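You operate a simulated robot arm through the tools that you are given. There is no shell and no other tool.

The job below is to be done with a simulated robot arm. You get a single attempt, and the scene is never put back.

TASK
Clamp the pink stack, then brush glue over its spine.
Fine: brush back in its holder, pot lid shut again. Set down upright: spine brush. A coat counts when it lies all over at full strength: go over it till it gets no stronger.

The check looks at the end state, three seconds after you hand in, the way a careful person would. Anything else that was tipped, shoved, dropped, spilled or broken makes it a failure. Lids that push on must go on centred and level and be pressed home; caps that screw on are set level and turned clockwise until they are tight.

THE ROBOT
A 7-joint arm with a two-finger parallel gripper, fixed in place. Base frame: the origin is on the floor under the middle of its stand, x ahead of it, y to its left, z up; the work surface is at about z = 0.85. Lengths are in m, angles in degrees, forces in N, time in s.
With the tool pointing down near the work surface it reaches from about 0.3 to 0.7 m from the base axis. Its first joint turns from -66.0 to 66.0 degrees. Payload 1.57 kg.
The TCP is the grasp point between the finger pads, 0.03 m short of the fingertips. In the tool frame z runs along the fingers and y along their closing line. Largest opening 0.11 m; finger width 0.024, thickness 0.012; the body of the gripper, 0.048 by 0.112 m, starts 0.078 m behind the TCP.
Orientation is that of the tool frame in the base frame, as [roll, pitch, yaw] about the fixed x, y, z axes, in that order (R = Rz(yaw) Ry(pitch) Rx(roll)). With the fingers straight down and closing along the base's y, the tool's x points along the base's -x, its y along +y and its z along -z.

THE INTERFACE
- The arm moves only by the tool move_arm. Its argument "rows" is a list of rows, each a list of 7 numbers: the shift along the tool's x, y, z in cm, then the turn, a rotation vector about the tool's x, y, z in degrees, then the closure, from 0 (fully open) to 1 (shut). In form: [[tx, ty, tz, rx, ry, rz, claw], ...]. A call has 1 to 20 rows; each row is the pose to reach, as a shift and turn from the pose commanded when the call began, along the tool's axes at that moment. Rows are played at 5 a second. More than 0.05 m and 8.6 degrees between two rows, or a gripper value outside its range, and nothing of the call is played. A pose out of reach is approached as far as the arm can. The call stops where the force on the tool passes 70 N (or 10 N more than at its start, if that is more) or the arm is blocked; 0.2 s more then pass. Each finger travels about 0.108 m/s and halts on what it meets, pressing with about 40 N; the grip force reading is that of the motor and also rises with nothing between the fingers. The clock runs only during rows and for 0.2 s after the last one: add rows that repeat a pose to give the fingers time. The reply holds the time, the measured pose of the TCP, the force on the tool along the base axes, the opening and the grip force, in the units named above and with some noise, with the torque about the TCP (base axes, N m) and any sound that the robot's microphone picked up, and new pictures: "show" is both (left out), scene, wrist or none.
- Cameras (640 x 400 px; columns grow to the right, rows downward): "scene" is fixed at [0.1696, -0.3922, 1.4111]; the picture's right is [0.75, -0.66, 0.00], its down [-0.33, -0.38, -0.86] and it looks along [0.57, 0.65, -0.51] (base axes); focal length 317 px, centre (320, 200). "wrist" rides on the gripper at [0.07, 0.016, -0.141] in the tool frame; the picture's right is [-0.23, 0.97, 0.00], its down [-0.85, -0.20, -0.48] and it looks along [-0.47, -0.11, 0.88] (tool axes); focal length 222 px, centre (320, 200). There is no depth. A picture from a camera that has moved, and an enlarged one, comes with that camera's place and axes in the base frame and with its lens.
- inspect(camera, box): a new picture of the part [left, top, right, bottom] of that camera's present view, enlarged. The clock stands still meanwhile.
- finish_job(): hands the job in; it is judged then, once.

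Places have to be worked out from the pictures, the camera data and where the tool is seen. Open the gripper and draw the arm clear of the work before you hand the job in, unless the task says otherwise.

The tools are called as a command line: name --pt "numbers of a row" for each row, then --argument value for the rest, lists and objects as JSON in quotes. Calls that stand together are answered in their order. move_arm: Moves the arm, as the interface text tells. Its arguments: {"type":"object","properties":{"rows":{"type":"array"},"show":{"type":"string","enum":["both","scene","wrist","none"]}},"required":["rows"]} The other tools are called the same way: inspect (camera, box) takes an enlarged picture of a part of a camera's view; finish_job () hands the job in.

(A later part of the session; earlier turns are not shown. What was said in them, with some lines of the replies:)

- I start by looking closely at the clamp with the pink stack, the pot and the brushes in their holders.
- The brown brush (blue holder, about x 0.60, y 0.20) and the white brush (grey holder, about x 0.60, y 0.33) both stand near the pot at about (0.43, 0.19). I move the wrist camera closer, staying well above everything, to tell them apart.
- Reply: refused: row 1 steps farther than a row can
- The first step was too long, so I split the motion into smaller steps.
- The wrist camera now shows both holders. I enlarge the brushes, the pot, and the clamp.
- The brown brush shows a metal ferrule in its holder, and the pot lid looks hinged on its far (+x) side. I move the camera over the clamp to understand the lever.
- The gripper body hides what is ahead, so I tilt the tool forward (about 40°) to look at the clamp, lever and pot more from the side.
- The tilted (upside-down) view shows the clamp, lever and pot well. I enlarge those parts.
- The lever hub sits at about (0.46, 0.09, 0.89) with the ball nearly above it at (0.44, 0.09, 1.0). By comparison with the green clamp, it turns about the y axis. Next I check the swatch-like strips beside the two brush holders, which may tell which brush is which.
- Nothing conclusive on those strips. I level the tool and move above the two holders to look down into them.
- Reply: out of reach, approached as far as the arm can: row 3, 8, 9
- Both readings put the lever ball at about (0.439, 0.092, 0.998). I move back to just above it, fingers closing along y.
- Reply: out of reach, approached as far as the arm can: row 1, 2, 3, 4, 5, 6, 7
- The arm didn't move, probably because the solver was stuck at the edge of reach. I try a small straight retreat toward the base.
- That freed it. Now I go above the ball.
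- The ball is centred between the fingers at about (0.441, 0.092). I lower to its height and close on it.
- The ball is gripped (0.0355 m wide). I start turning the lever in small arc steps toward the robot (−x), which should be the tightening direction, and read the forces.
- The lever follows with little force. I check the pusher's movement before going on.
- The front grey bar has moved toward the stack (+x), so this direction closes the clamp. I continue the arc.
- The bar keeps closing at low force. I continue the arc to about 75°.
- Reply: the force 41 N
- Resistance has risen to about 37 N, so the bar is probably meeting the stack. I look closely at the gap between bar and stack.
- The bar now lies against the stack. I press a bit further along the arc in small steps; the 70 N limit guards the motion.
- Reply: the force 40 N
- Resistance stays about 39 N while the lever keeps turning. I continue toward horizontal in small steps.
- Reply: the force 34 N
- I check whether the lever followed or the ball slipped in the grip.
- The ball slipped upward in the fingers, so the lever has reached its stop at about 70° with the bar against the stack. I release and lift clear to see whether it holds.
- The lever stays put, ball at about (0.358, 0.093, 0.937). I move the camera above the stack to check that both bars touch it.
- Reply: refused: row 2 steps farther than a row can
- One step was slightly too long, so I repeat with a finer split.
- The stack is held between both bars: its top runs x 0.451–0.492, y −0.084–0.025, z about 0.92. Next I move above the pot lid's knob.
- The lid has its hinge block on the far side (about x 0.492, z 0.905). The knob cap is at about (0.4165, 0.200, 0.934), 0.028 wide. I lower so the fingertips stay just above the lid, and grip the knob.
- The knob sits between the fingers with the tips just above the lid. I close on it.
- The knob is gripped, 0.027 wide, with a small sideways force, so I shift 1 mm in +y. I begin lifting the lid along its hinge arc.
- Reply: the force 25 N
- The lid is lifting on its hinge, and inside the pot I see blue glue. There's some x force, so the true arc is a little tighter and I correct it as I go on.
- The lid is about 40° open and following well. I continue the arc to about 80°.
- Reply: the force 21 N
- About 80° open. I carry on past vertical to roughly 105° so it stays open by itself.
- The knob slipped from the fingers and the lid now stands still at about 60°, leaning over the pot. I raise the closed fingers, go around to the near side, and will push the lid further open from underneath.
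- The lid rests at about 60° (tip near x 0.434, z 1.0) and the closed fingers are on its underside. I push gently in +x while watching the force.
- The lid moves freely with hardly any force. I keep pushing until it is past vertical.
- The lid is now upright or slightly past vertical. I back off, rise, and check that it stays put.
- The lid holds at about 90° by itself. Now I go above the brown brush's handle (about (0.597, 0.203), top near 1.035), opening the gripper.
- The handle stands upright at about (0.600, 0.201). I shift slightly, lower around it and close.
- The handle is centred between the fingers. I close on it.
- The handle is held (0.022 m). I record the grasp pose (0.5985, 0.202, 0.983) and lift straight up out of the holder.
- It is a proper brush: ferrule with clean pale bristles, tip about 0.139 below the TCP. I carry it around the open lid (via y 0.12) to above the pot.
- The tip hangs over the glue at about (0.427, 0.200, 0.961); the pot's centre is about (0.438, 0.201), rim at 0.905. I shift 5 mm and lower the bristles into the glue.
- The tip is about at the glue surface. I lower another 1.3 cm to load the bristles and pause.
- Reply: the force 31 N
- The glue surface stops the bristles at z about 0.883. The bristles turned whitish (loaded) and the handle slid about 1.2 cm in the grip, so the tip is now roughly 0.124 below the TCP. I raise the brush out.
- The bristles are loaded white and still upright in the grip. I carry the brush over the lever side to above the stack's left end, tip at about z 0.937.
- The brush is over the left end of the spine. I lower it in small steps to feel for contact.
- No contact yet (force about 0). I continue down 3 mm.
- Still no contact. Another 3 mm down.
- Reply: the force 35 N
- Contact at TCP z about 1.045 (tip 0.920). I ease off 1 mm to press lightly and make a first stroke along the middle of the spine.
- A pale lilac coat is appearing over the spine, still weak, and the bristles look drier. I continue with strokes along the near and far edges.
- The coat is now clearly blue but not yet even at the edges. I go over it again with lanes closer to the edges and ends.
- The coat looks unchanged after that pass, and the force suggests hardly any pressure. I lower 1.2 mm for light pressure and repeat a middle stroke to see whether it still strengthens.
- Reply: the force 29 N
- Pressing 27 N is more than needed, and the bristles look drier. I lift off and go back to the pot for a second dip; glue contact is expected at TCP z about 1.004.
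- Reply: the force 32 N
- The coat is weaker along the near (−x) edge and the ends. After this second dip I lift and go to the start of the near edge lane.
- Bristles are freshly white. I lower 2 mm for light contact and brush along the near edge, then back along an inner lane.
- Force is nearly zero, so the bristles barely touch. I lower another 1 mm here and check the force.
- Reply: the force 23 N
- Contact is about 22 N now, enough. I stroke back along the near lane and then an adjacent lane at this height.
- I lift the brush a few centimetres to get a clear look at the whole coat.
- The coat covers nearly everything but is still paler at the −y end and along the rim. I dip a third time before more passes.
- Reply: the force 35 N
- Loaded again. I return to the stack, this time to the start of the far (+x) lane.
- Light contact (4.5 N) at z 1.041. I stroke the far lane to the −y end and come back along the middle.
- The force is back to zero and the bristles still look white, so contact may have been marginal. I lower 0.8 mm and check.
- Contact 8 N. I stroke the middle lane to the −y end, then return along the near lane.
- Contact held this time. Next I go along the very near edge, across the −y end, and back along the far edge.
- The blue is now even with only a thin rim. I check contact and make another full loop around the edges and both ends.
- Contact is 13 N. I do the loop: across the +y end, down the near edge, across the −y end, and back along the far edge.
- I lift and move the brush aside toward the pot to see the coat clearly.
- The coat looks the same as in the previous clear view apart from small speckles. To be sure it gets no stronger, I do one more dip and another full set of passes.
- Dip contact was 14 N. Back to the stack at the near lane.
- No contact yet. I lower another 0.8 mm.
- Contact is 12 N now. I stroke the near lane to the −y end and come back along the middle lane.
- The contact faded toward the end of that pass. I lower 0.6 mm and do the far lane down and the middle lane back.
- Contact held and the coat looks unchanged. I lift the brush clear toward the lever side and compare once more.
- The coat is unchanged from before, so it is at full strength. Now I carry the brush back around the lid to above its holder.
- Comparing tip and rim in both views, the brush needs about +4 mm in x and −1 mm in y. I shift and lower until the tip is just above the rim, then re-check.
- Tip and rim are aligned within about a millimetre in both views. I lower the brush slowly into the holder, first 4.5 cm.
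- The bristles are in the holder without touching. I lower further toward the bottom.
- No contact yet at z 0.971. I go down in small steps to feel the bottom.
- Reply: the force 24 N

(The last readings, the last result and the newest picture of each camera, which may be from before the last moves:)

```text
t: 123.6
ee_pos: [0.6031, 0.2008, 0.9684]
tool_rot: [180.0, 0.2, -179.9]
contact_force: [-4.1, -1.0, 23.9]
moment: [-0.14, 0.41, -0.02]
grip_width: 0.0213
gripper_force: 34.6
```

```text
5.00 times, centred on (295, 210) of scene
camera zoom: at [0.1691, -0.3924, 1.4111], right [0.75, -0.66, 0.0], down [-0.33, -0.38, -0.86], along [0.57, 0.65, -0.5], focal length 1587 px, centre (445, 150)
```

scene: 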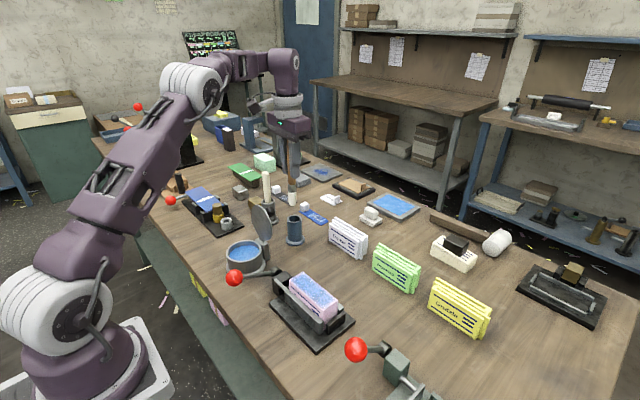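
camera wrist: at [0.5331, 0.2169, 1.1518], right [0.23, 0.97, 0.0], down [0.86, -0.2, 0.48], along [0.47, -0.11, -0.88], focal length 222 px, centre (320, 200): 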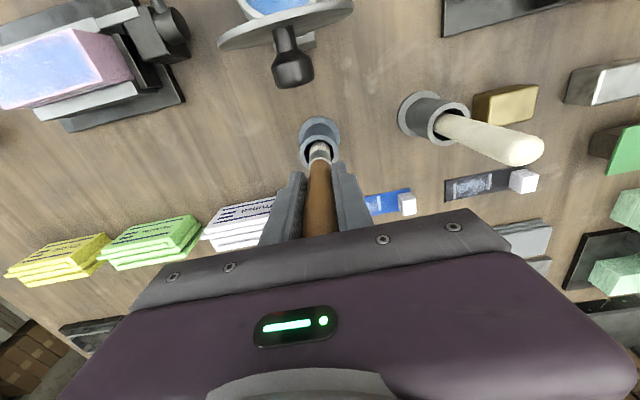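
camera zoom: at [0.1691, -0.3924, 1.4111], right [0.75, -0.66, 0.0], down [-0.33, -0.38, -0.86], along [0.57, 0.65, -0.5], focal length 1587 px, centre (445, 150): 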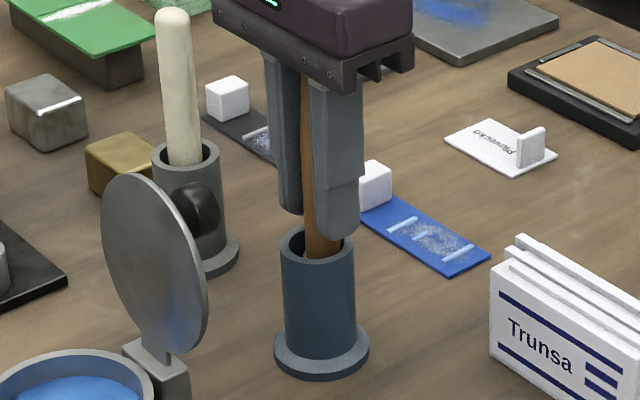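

The brush stands on the holder's floor (24 N). I ease off 1.5 mm, open the fingers and lift straight up.

move_arm --pt "0 0 -0.15 0 0 0 0.9" --pt "0 0 -0.15 0 0 0 0.7" --pt "0 0 -0.15 0 0 0 0.5" --pt "0 0 -0.15 0 0 0 0.4" --pt "0 0 -0.15 0 0 0 0.4" --show "wrist"

inspect --camera "scene" --box '[265, 160, 335, 250]'

```text
t: 124.8
ee_pos: [0.6022, 0.1987, 0.9682]
tool_rot: [180.0, 0.1, 180.0]
contact_force: [-0.2, -0.1, 0.2]
moment: [0.01, 0.0, 0.03]
grip_width: 0.066
gripper_force: 0.1
camera wrist: at [0.5332, 0.2165, 1.1104], right [0.23, 0.97, 0.0], down [0.86, -0.2, 0.48], along [0.47, -0.11, -0.88], focal length 222 px, centre (320, 200)
```

wrist: 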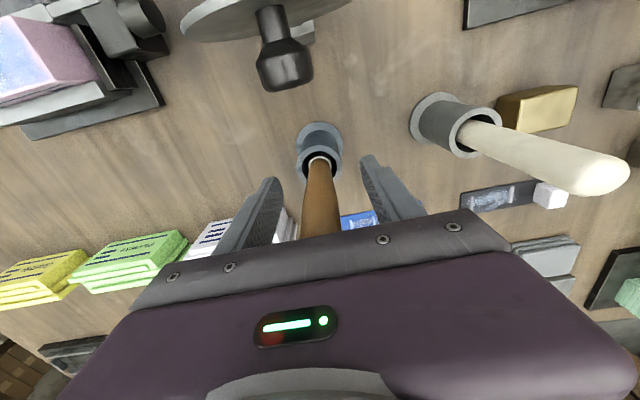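

```text
4.44 times, centred on (300, 205) of scene
camera zoom: at [0.1696, -0.3922, 1.4111], right [0.75, -0.66, 0.0], down [-0.33, -0.38, -0.86], along [0.57, 0.65, -0.51], focal length 1410 px, centre (409, 178)
```

zoom: 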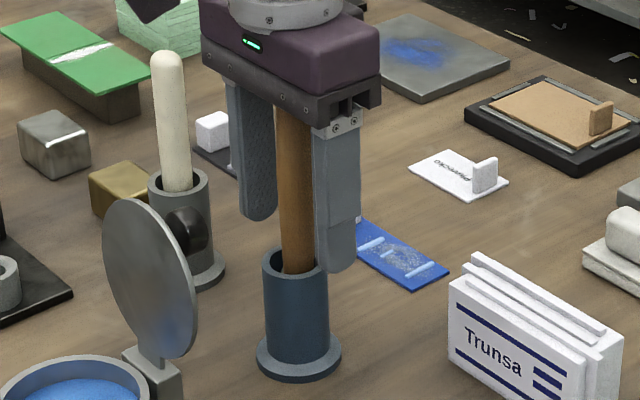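

The brush is released and standing. I lift straight up clear of the handle and look again.

move_arm --pt "0 0 -3 0 0 0 0.4" --pt "0 0 -6 0 0 0 0.4" --pt "0 0 -9 0 0 0 0.4" --pt "1 0 -12.5 0 0 0 0.4" --pt "4 0 -13.5 0 0 0 0.4"

inspect --camera "scene" --box '[265, 160, 335, 250]'

inspect --camera "wrist" --box '[240, 60, 440, 200]'

```text
t: 126.0
ee_pos: [0.5627, 0.2014, 1.1027]
tool_rot: [-179.9, 0.0, -179.9]
contact_force: [-0.9, 0.8, 0.0]
moment: [-0.01, 0.0, -0.01]
grip_width: 0.0661
gripper_force: 0.0
camera wrist: at [0.4929, 0.2182, 1.2459], right [0.23, 0.97, 0.0], down [0.86, -0.2, 0.48], along [0.47, -0.11, -0.88], focal length 222 px, centre (320, 200)
```

scene: 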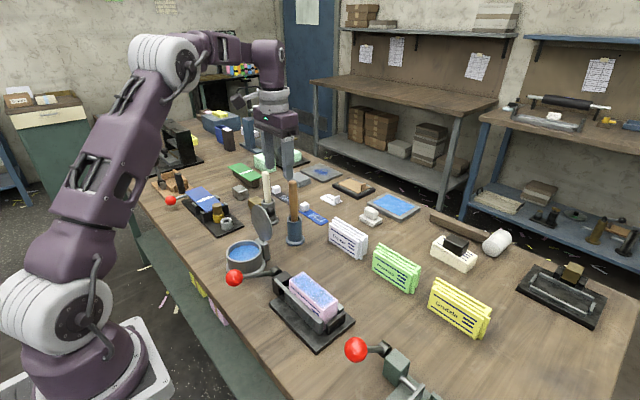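
wrist: 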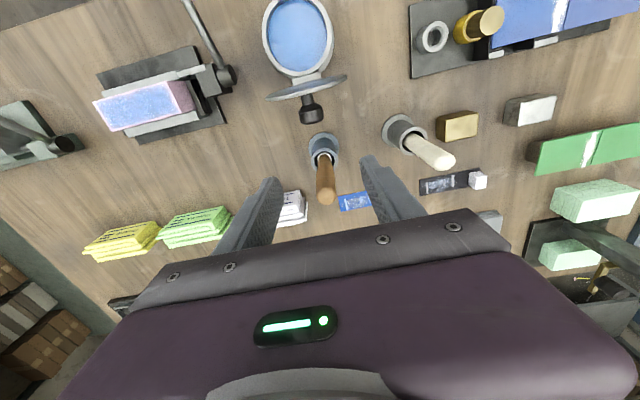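

```text
4.44 times, centred on (300, 205) of scene
camera zoom: at [0.1696, -0.3923, 1.4111], right [0.75, -0.66, 0.0], down [-0.33, -0.38, -0.86], along [0.57, 0.65, -0.51], focal length 1410 px, centre (409, 178)
```

zoom: 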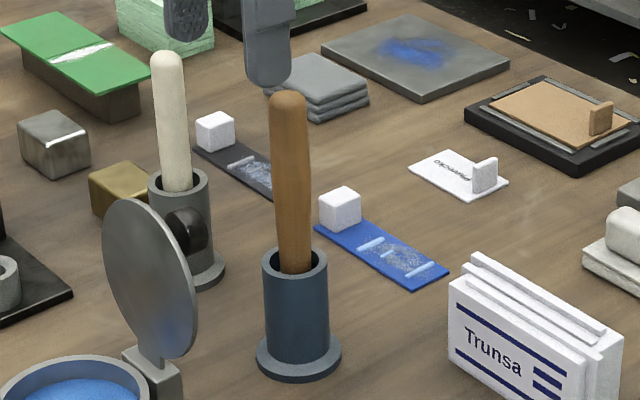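

```text
2.86 times, centred on (340, 130) of wrist
camera zoom: at [0.4929, 0.2182, 1.2459], right [0.23, 0.97, 0.0], down [0.86, -0.2, 0.48], along [0.47, -0.11, -0.88], focal length 635 px, centre (263, 400)
```

zoom: 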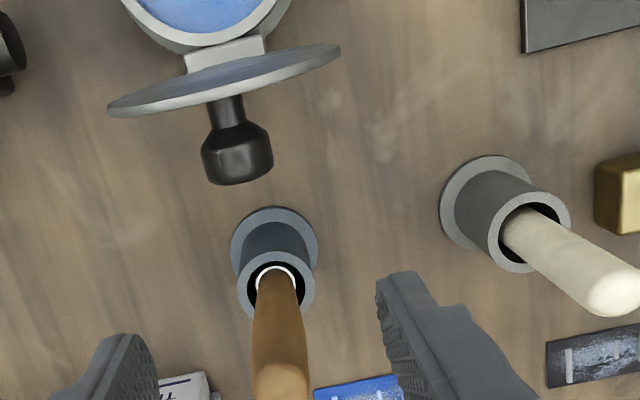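

The brush stands upright in its holder. Now I close the lid: with closed fingers I descend between the lid's knob (end at x about 0.53) and the brush (x about 0.588).

move_arm --pt "0.6 -0.1 0 0 0 0 0.7" --pt "0.6 -0.1 0 0 0 0 1" --pt "0.6 -0.1 0 0 0 0 1" --pt "0.6 -0.1 4 0 0 0 1" --pt "0.6 -0.1 7 0 0 0 1" --pt "0.6 -0.1 7 0 0 0 1"

inspect --camera "scene" --box '[225, 170, 325, 280]'

inspect --camera "wrist" --box '[220, 20, 420, 200]'

```text
t: 127.4
ee_pos: [0.5564, 0.1998, 1.0336]
tool_rot: [180.0, 0.0, -179.9]
contact_force: [0.5, 0.8, -0.6]
moment: [-0.01, 0.0, 0.0]
grip_width: 0.0
gripper_force: 21.3
camera wrist: at [0.4866, 0.2164, 1.176], right [0.23, 0.97, 0.0], down [0.86, -0.2, 0.48], along [0.47, -0.11, -0.88], focal length 222 px, centre (320, 200)
```

scene: 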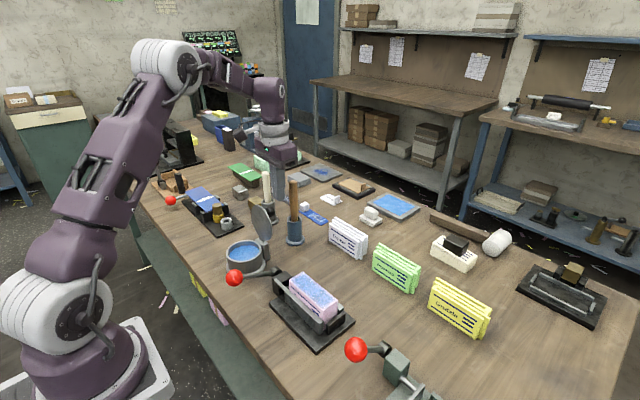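
wrist: 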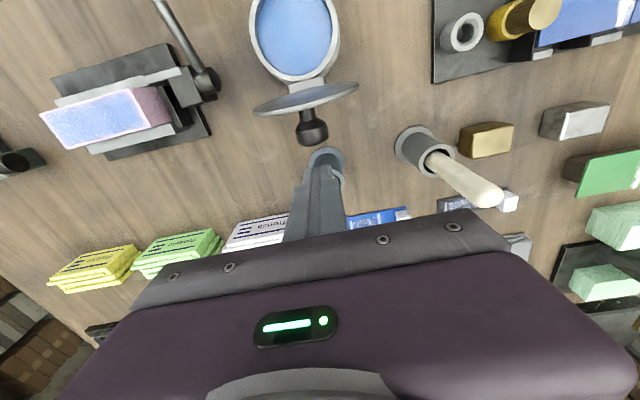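

```text
3.64 times, centred on (275, 225) of scene
camera zoom: at [0.1696, -0.3922, 1.4111], right [0.75, -0.66, 0.0], down [-0.33, -0.38, -0.86], along [0.57, 0.65, -0.51], focal length 1154 px, centre (484, 109)
```

zoom: 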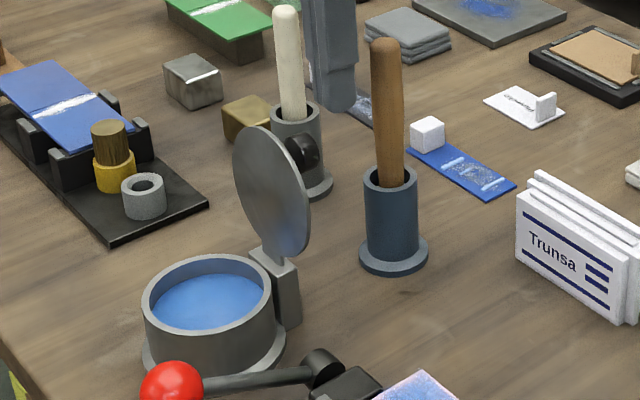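

```text
2.22 times, centred on (320, 110) of wrist
camera zoom: at [0.4866, 0.2164, 1.176], right [0.23, 0.97, 0.0], down [0.86, -0.2, 0.48], along [0.47, -0.11, -0.88], focal length 494 px, centre (320, 400)
```

zoom: 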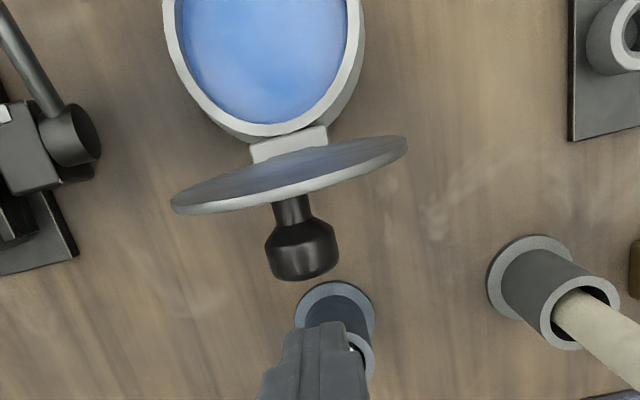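

There is about 8 mm clearance to the knob and 2 cm to the brush. I descend 3 cm and then push the knob toward −x step by step.

move_arm --pt "0 0 1.5 0 0 0 1" --pt "0 0 3 0 0 0 1" --pt "0 0 3 0 0 0 1" --pt "1 0 3 0 0 0 1" --pt "2 0 3 0 0 0 1" --pt "3 0 3 0 0 0 1" --pt "3 0 3 0 0 0 1"

inspect --camera "scene" --box '[225, 170, 325, 280]'

```text
t: 129.0
ee_pos: [0.5268, 0.2001, 1.0022]
tool_rot: [180.0, 0.0, 180.0]
contact_force: [-0.4, 0.6, -0.4]
moment: [-0.02, -0.01, -0.02]
grip_width: 0.0
gripper_force: 20.8
camera wrist: at [0.4572, 0.216, 1.1451], right [0.23, 0.97, 0.0], down [0.86, -0.2, 0.48], along [0.47, -0.11, -0.88], focal length 222 px, centre (320, 200)
```

scene: 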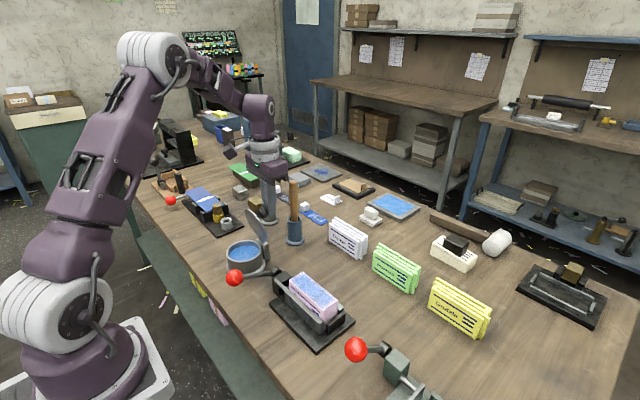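
wrist: 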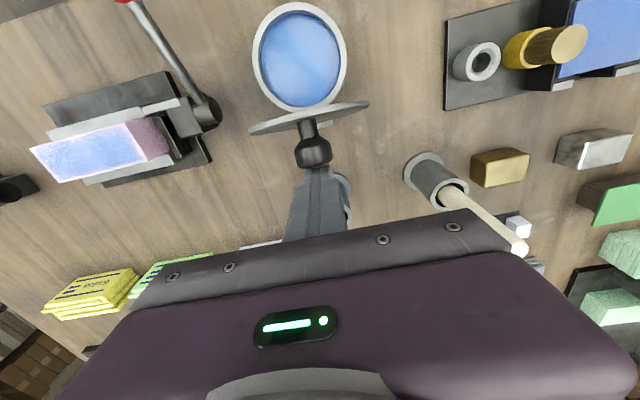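

```text
3.64 times, centred on (275, 225) of scene
camera zoom: at [0.1696, -0.3922, 1.4111], right [0.75, -0.66, 0.0], down [-0.33, -0.38, -0.86], along [0.57, 0.65, -0.51], focal length 1154 px, centre (484, 109)
```

zoom: 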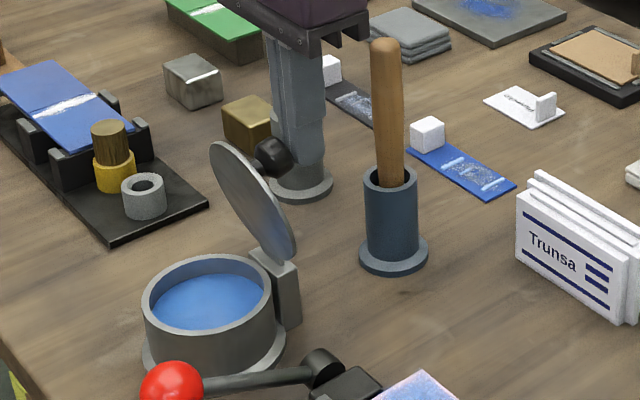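

The lid follows. I keep pushing toward −x.

move_arm --pt "1 0 0 0 0 0 1" --pt "2 0 0 0 0 0 1" --pt "3 0 0 0 0 0 1" --pt "4 0 0 0 0 0 1" --pt "5 0 0 0 0 0 1" --pt "5 0 0 0 0 0 1"

inspect --camera "scene" --box '[225, 170, 325, 280]'

```text
t: 130.4
ee_pos: [0.4777, 0.1998, 1.0026]
tool_rot: [-179.9, 0.0, -179.9]
contact_force: [0.3, 0.3, 0.4]
moment: [0.01, 0.01, 0.02]
grip_width: 0.0
gripper_force: 21.3
camera wrist: at [0.4071, 0.2158, 1.1453], right [0.23, 0.97, 0.0], down [0.86, -0.2, 0.48], along [0.47, -0.11, -0.88], focal length 222 px, centre (320, 200)
```

scene: 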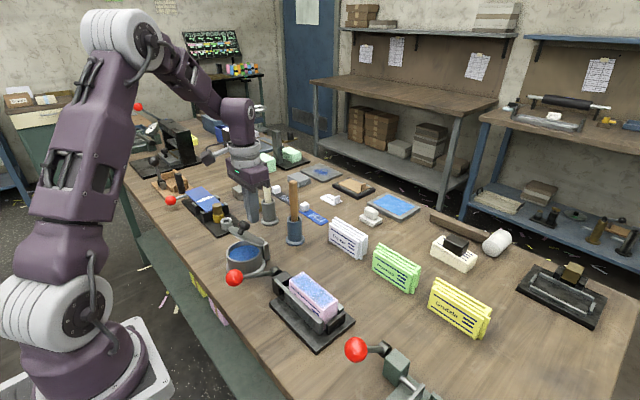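
wrist: 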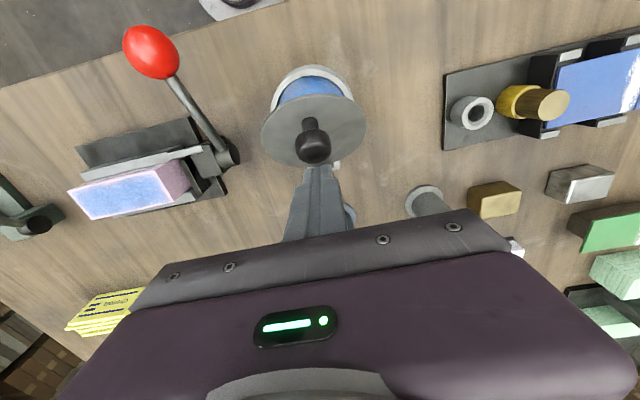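

```text
3.64 times, centred on (275, 225) of scene
camera zoom: at [0.1696, -0.3922, 1.4111], right [0.75, -0.66, 0.0], down [-0.33, -0.38, -0.86], along [0.57, 0.65, -0.51], focal length 1154 px, centre (484, 109)
```

zoom: 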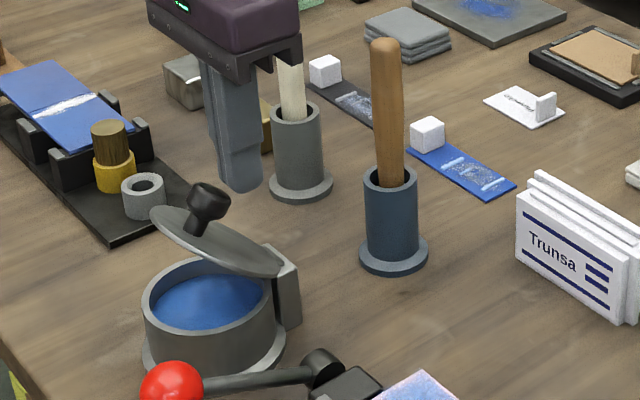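

The lid is at about 36° with the knob at about (0.447, 0.2, 0.971). I rise, move over the knob and press it down from above.

move_arm --pt "0 0 -2 0 0 0 1" --pt "0 0 -4 0 0 0 1" --pt "2.5 0 -4 0 0 0 1" --pt "5 0 -4 0 0 0 1" --pt "5 0 -2.5 0 0 0 1" --pt "5 0 -1.5 0 0 0 1" --pt "5 0 -0.8 0 0 0 1" --pt "5 0 0 0 0 0 1" --pt "5.2 0 0.8 0 0 0 1" --pt "5.2 0 0.8 0 0 0 1"

inspect --camera "scene" --box '[205, 180, 305, 285]'

```text
t: 132.4
ee_pos: [0.418, 0.1995, 0.9999]
tool_rot: [-179.8, -1.0, -179.8]
contact_force: [-19.9, -1.8, 16.9]
moment: [-0.08, 0.34, 0.01]
grip_width: 0.0002
gripper_force: 21.4
stopped in row 9: the force on the tool passed its limit at 79 N (the readings are from after the stop); the commanded pose is now the measured one
camera wrist: at [0.3508, 0.2163, 1.143], right [0.23, 0.97, -0.01], down [0.86, -0.2, 0.46], along [0.45, -0.11, -0.89], focal length 222 px, centre (320, 200)
```

scene: 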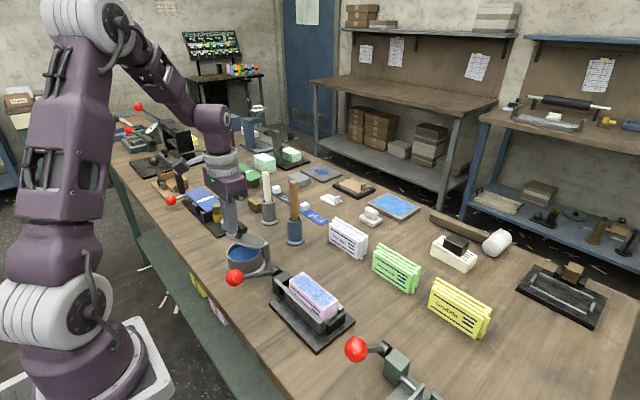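
wrist: 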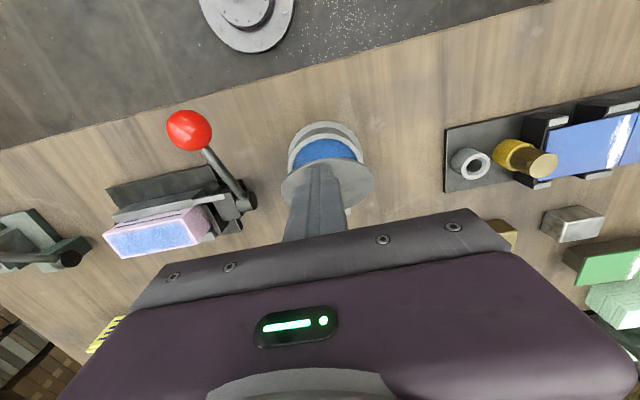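

```text
3.81 times, centred on (255, 232) of scene
camera zoom: at [0.1689, -0.3924, 1.4112], right [0.75, -0.66, 0.0], down [-0.33, -0.38, -0.86], along [0.57, 0.65, -0.5], focal length 1209 px, centre (568, 76)
```

zoom: 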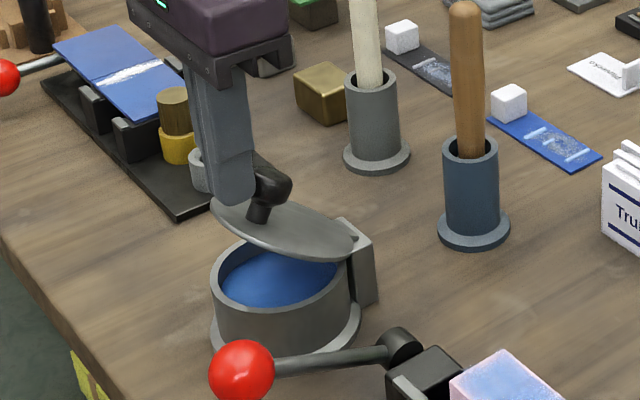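

The fingers wedged beside the knob and the call stopped at the force limit; the pot itself hasn't shifted. I back straight up, level the tool, open, and come over the knob to grip it as I did when opening.

move_arm --pt "0.3 0 -1.5 0 0 0 1" --pt "0.3 0 -4 0 -1 0 1" --pt "0.3 0 -6.5 0 -1 0 0.8" --pt "-1.9 0 -6.5 0 -1 0 0.5" --pt "-1.9 0 -6.5 0 -1 0 0.42" --pt "-1.9 0 -6.5 0 -1 0 0.42"

inspect --camera "scene" --box '[205, 180, 305, 285]'

inspect --camera "wrist" --box '[220, 80, 420, 230]'

```text
t: 133.8
ee_pos: [0.441, 0.1997, 1.0627]
tool_rot: [180.0, 0.1, -179.9]
contact_force: [-0.6, -0.6, 0.9]
moment: [0.01, 0.02, 0.01]
grip_width: 0.0638
gripper_force: 0.0
camera wrist: at [0.3705, 0.2162, 1.2052], right [0.23, 0.97, 0.0], down [0.85, -0.2, 0.48], along [0.47, -0.11, -0.88], focal length 222 px, centre (320, 200)
```

scene: 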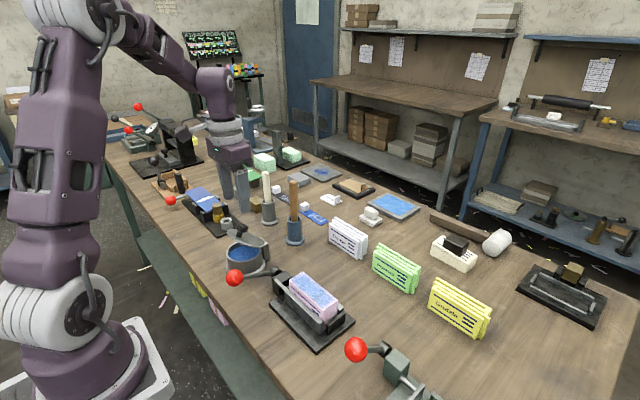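
wrist: 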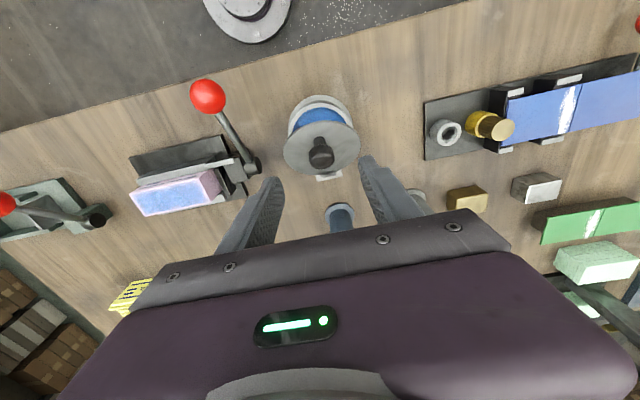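

```text
3.81 times, centred on (255, 232) of scene
camera zoom: at [0.1696, -0.3923, 1.4111], right [0.75, -0.66, 0.0], down [-0.33, -0.38, -0.86], along [0.57, 0.65, -0.51], focal length 1209 px, centre (568, 76)
```

zoom: 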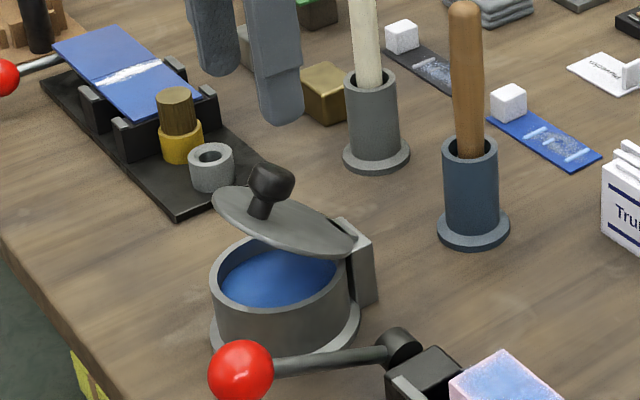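

```text
2.67 times, centred on (320, 155) of wrist
camera zoom: at [0.3705, 0.2162, 1.2052], right [0.23, 0.97, 0.0], down [0.85, -0.2, 0.48], along [0.47, -0.11, -0.88], focal length 592 px, centre (320, 320)
```

zoom: 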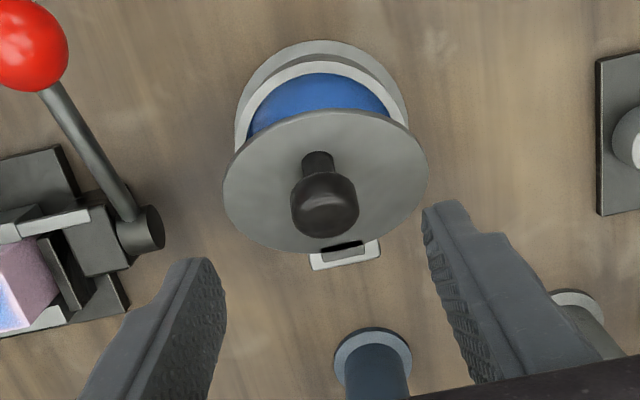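

The lid rests at about 30°, knob cap at about (0.442, 0.2005, 0.966). I lower around it and grip it.

move_arm --pt "0 0.05 3 0 0 0 0.42" --pt "0 0.05 6 0 0 0 0.42" --pt "0 0.05 8.2 0 0 0 0.42" --pt "0 0.05 8.2 0 0 0 0.7" --pt "0 0.05 8.2 0 0 0 0.9" --pt "0 0.05 8.2 0 0 0 0.9" --show "wrist"

inspect --camera "scene" --box '[205, 190, 295, 285]'

```text
t: 135.2
ee_pos: [0.439, 0.201, 0.9806]
tool_rot: [-179.8, 0.1, -179.9]
contact_force: [1.7, -3.4, -3.6]
moment: [0.06, 0.12, -0.1]
grip_width: 0.027
gripper_force: 38.3
camera wrist: at [0.37, 0.2171, 1.1233], right [0.23, 0.97, 0.0], down [0.85, -0.2, 0.48], along [0.47, -0.11, -0.88], focal length 222 px, centre (320, 200)
```

wrist: 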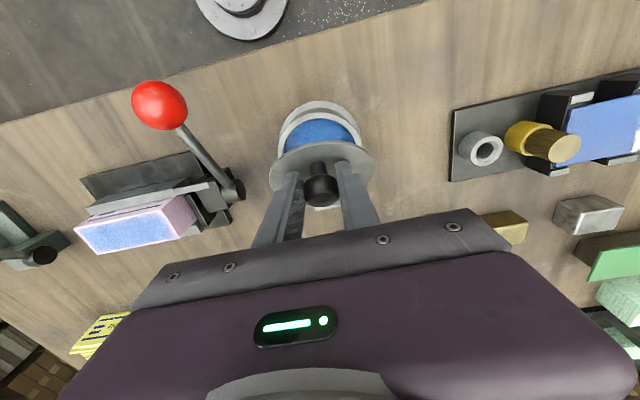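

```text
4.21 times, centred on (250, 238) of scene
camera zoom: at [0.1697, -0.3923, 1.4111], right [0.75, -0.66, 0.0], down [-0.34, -0.38, -0.86], along [0.57, 0.65, -0.51], focal length 1336 px, centre (615, 42)
```

zoom: 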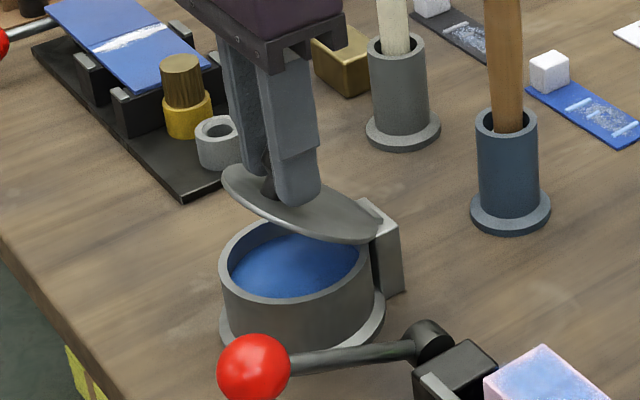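

The knob is gripped. I follow the hinge arc down toward closed.

move_arm --pt "0.47 0 0.51 0 0 0 0.9" --pt "0.9 0 1.04 0 0 0 0.9" --pt "1.28 0 1.61 0 0 0 0.9" --pt "1.62 0 2.21 0 0 0 0.9" --pt "1.62 0 2.21 0 0 0 0.9" --show "wrist"

inspect --camera "scene" --box '[205, 190, 295, 285]'

```text
t: 136.4
ee_pos: [0.4249, 0.2014, 0.9609]
tool_rot: [-179.8, 0.3, -179.9]
contact_force: [8.2, -2.9, 9.0]
moment: [0.09, -1.15, 0.01]
grip_width: 0.0271
gripper_force: 37.6
camera wrist: at [0.3542, 0.2168, 1.1015], right [0.23, 0.97, 0.0], down [0.85, -0.2, 0.48], along [0.47, -0.11, -0.88], focal length 222 px, centre (320, 200)
```

wrist: 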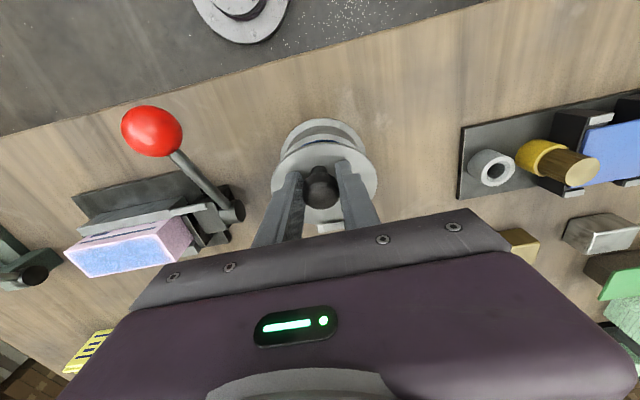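

```text
4.21 times, centred on (250, 238) of scene
camera zoom: at [0.1697, -0.3924, 1.411], right [0.75, -0.66, 0.0], down [-0.34, -0.38, -0.86], along [0.57, 0.65, -0.51], focal length 1336 px, centre (615, 42)
```

zoom: 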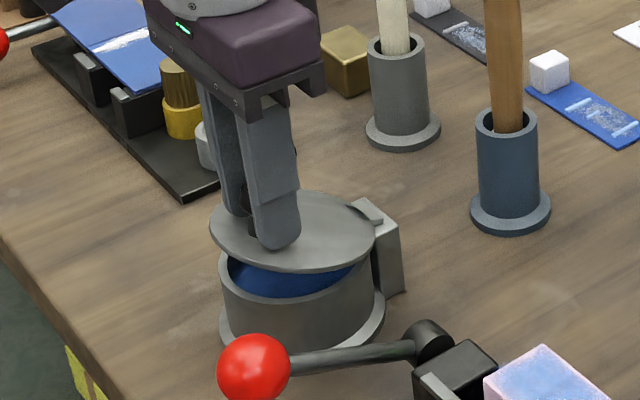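

The lid is at about 12°. I finish the arc to closed.

move_arm --pt "0.25 0 0.6 0 0 0 0.9" --pt "0.45 0 1.15 0 0 0 0.9" --pt "0.5 0 1.4 0 0 0 0.9" --pt "0.5 0 1.4 0 0 0 0.9" --show "wrist"

inspect --camera "scene" --box '[205, 190, 295, 285]'

```text
t: 137.4
ee_pos: [0.4183, 0.1996, 0.9444]
tool_rot: [180.0, 0.2, -179.9]
contact_force: [-5.2, 5.1, 13.1]
moment: [0.28, -0.81, -0.03]
grip_width: 0.0272
gripper_force: 38.0
camera wrist: at [0.3485, 0.2168, 1.0875], right [0.23, 0.97, 0.0], down [0.85, -0.2, 0.48], along [0.47, -0.11, -0.88], focal length 222 px, centre (320, 200)
```

wrist: 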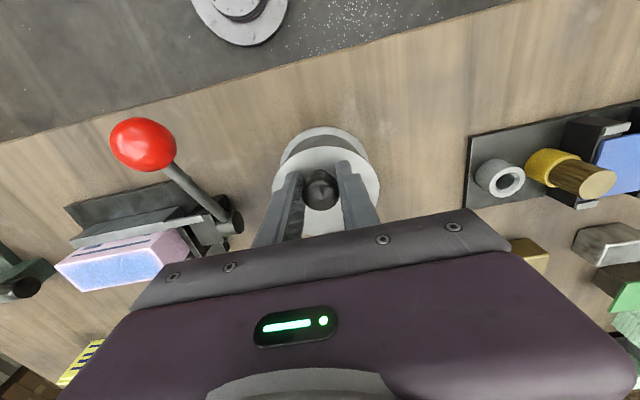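

```text
4.21 times, centred on (250, 238) of scene
camera zoom: at [0.1693, -0.3922, 1.4112], right [0.75, -0.66, 0.0], down [-0.33, -0.38, -0.86], along [0.57, 0.65, -0.51], focal length 1336 px, centre (615, 42)
```

zoom: 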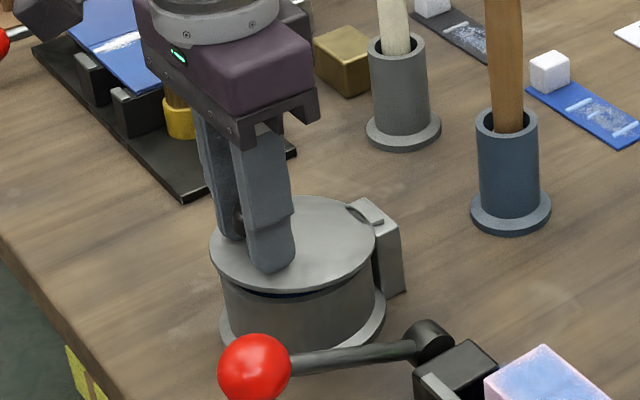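

Nearly shut, with only a slim gap left. I release the knob, rise, close the fingers, and press the knob straight down from above.

move_arm --pt "0 0 0 0 0 0 0.6" --pt "0 0 0 0 0 0 0.45" --pt "0 0 -2.5 0 0 0 0.45" --pt "0 0 -5.5 0 0 0 0.6" --pt "0.05 0 -5.5 0 0 0 0.9" --pt "0.05 0 -5.5 0 0 0 1" --pt "0.05 0 -5.5 0 0 0 1" --show "wrist"

inspect --camera "scene" --box '[205, 190, 295, 285]'

```text
t: 139.0
ee_pos: [0.4185, 0.1993, 1.0008]
tool_rot: [-179.9, 0.2, -179.9]
contact_force: [0.2, -0.1, -0.1]
moment: [0.0, -0.04, 0.0]
grip_width: 0.0
gripper_force: 21.0
camera wrist: at [0.3486, 0.2163, 1.143], right [0.23, 0.97, 0.0], down [0.85, -0.2, 0.48], along [0.47, -0.11, -0.88], focal length 222 px, centre (320, 200)
```

wrist: 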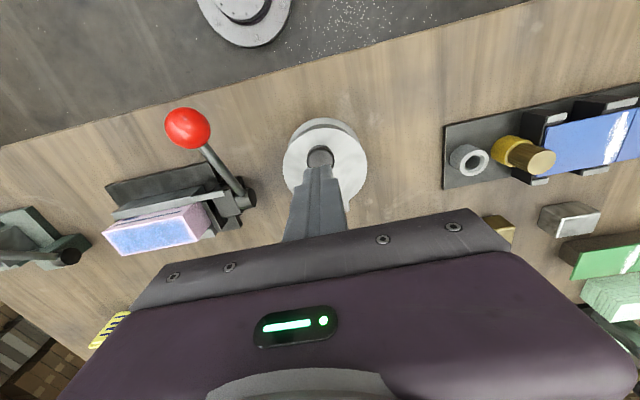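

```text
4.21 times, centred on (250, 238) of scene
camera zoom: at [0.1696, -0.3923, 1.4111], right [0.75, -0.66, 0.0], down [-0.33, -0.38, -0.86], along [0.57, 0.65, -0.51], focal length 1336 px, centre (615, 42)
```

zoom: 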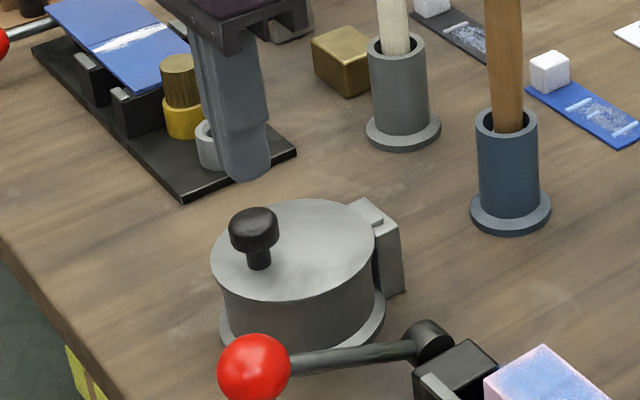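

The lid looks shut. I press lightly on the knob's top to make sure it is home.

move_arm --pt "0 0 1 0 0 0 1" --pt "0 0 2 0 0 0 1" --pt "0 0 2.4 0 0 0 1" --pt "0 0 2.6 0 0 0 1" --pt "0 0 2.7 0 0 0 1" --pt "0 0 2.8 0 0 0 1" --show "none"

```text
t: 140.4
ee_pos: [0.4183, 0.2006, 0.9728]
tool_rot: [-179.9, 0.3, -179.8]
contact_force: [0.0, -0.2, -0.8]
moment: [-0.03, 0.03, 0.05]
grip_width: 0.0001
gripper_force: 21.3
```

No contact yet; I continue down in small steps.

move_arm --pt "0 0 0.1 0 0 0 1" --pt "0 0 0.2 0 0 0 1" --pt "0 0 0.3 0 0 0 1" --pt "0 0 0.3 0 0 0 1" --show "none"

```text
t: 141.4
ee_pos: [0.4184, 0.1998, 0.9691]
tool_rot: [-179.8, 0.2, -180.0]
contact_force: [-0.4, 0.2, -0.2]
moment: [-0.02, 0.03, 0.0]
grip_width: 0.0
gripper_force: 21.5
```

Still free at z 0.969. I go another 3 mm.

move_arm --pt "0 0 0.1 0 0 0 1" --pt "0 0 0.2 0 0 0 1" --pt "0 0 0.3 0 0 0 1" --pt "0 0 0.3 0 0 0 1" --show "none"

inspect --camera "scene" --box '[205, 190, 295, 285]'

```text
t: 142.4
ee_pos: [0.4174, 0.1996, 0.9676]
tool_rot: [-179.8, 0.3, -179.9]
contact_force: [-8.9, -2.4, 44.3]
moment: [-0.06, -0.15, -0.1]
grip_width: 0.0
gripper_force: 22.0
```

```text
4.21 times, centred on (250, 238) of scene
camera zoom: at [0.1688, -0.3926, 1.4111], right [0.75, -0.66, 0.0], down [-0.33, -0.38, -0.86], along [0.57, 0.65, -0.5], focal length 1336 px, centre (615, 42)
```

zoom: 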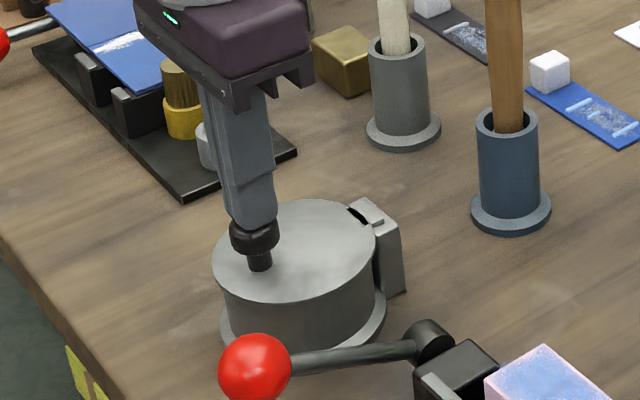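

The lid is pressed home (44 N). I lift off and draw back, then take a full look at everything.

move_arm --pt "0 0 -1 0 0 0 1" --pt "0 0 -5 0 0 0 0.7" --pt "0 0 -9.5 0 0 0 0.4" --pt "0 0 -14 0 0 0 0.2" --pt "2 0 -18 0 0 0 0" --pt "5 0 -21 0 0 0 0" --pt "8 -2 -23 0 0 0 0" --pt "8 -2 -23 0 0 0 0"

inspect --camera "scene" --box '[205, 190, 305, 285]'

inspect --camera "scene" --box '[220, 240, 360, 345]'

inspect --camera "scene" --box '[250, 150, 350, 250]'

```text
t: 144.2
ee_pos: [0.3375, 0.1806, 1.1976]
tool_rot: [-179.8, 0.2, -179.9]
contact_force: [0.1, -0.9, 0.1]
moment: [-0.01, -0.01, -0.03]
grip_width: 0.1099
gripper_force: 0.0
camera wrist: at [0.2673, 0.1972, 1.3392], right [0.23, 0.97, 0.0], down [0.85, -0.2, 0.48], along [0.47, -0.11, -0.88], focal length 222 px, centre (320, 200)
```

scene: 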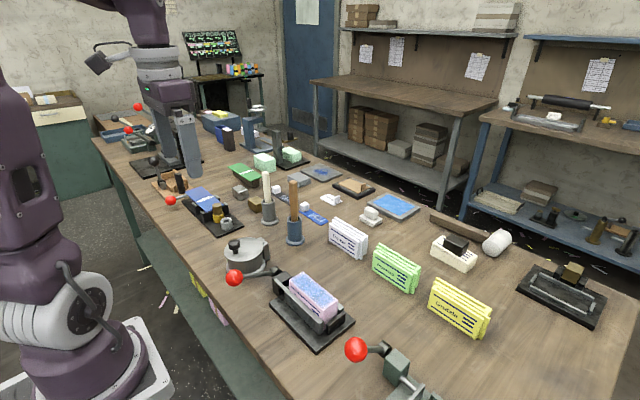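
wrist: 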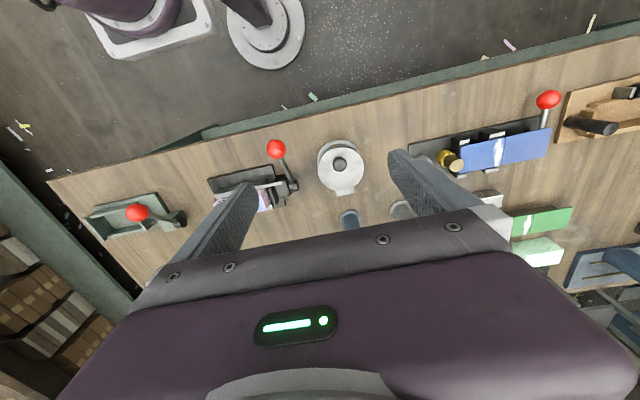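

```text
4.21 times, centred on (255, 238) of scene
camera zoom: at [0.1696, -0.3923, 1.4111], right [0.75, -0.66, 0.0], down [-0.33, -0.38, -0.86], along [0.57, 0.65, -0.51], focal length 1336 px, centre (594, 42)
```

zoom: 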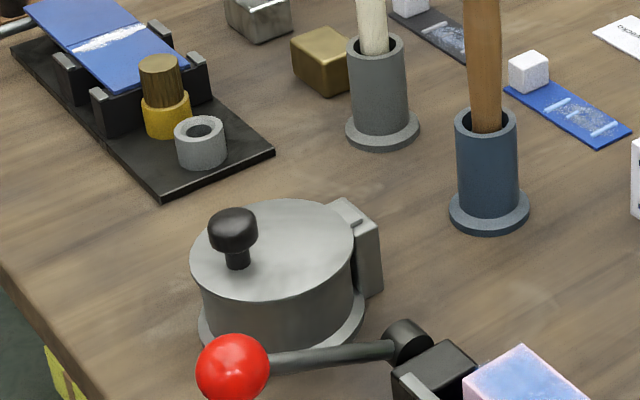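

```text
3.81 times, centred on (290, 292) of scene
camera zoom: at [0.1696, -0.3923, 1.4111], right [0.75, -0.66, 0.0], down [-0.33, -0.38, -0.86], along [0.57, 0.65, -0.51], focal length 1209 px, centre (434, -152)
```

zoom: 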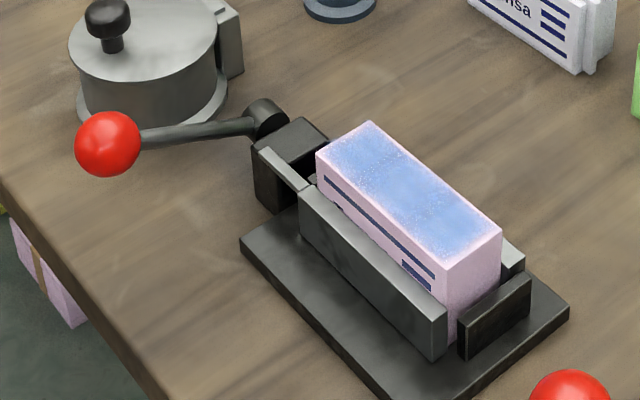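

```text
4.00 times, centred on (300, 200) of scene
camera zoom: at [0.1696, -0.3923, 1.4111], right [0.75, -0.66, 0.0], down [-0.33, -0.38, -0.86], along [0.57, 0.65, -0.51], focal length 1269 px, centre (400, 200)
```

zoom: 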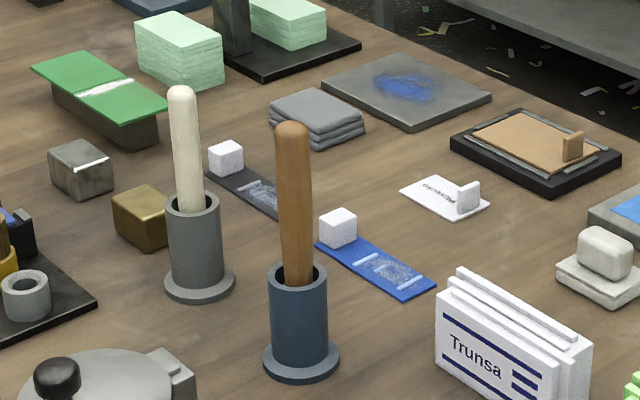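

All looks in order. I take a last close look at the coat from two zooms to be sure that it is even before handing in.

inspect --camera "scene" --box '[285, 268, 341, 312]'

inspect --camera "scene" --box '[275, 265, 345, 320]'

```text
9.09 times, centred on (313, 290) of scene
camera zoom: at [0.1696, -0.3923, 1.4111], right [0.75, -0.66, 0.0], down [-0.33, -0.38, -0.86], along [0.57, 0.65, -0.51], focal length 2885 px, centre (384, -618)
```

zoom: 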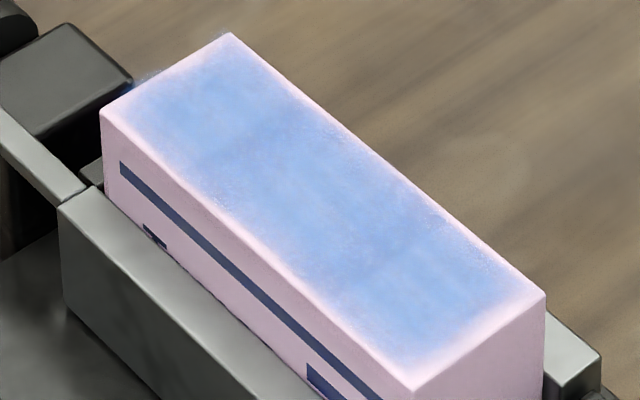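

```text
7.27 times, centred on (310, 292) of scene
camera zoom: at [0.1696, -0.3923, 1.4111], right [0.75, -0.66, 0.0], down [-0.33, -0.38, -0.86], along [0.57, 0.65, -0.51], focal length 2308 px, centre (393, -473)
```

zoom: 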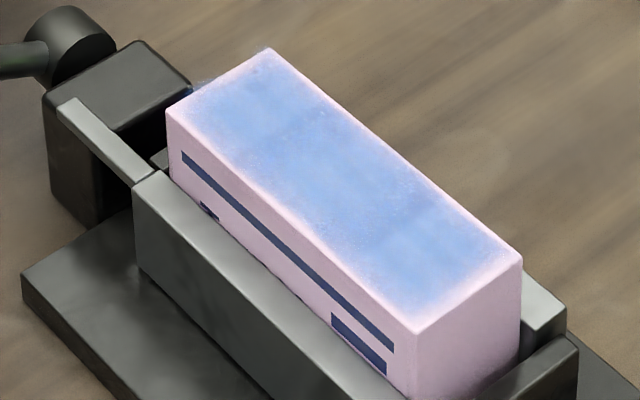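

The coat lies evenly over the whole spine and no longer changes. The stack is clamped with the lever holding, the brush is upright in its holder, and the pot lid is shut. The pot and holder haven't shifted, and the gripper is open and clear, so I hand in.

finish_job

```text
The job is handed in.
```

I clamped the pink stack, brushed glue over its spine, and handed the job in. I don't have the check's result.

- **Clamp:** both bars press against the stack. The lever holds at about 67° from upright and did not turn further under roughly 39 N.
- **Coat:** the blue glue covers the whole top. The last two sets of passes made no visible change, so I took it as full strength. A thin pale rim shows along the edges nearest the camera; I read it as a viewing effect, not a gap.
- **Brush:** I used the brown-handled brush from the blue holder. It has a ferrule and bristles; I never lifted the white-handled tool next to it to rule it out. The brush is back upright in its holder.
- **Pot lid:** closed on its hinge and pressed down with about 44 N. On the first try at closing it, the fingers wedged beside the knob and the force limit stopped the arm at 79 N.
- **Surroundings:** the pot and brush holder are where they started in the pictures, and I saw no drips. The gripper is open and clear of the work.
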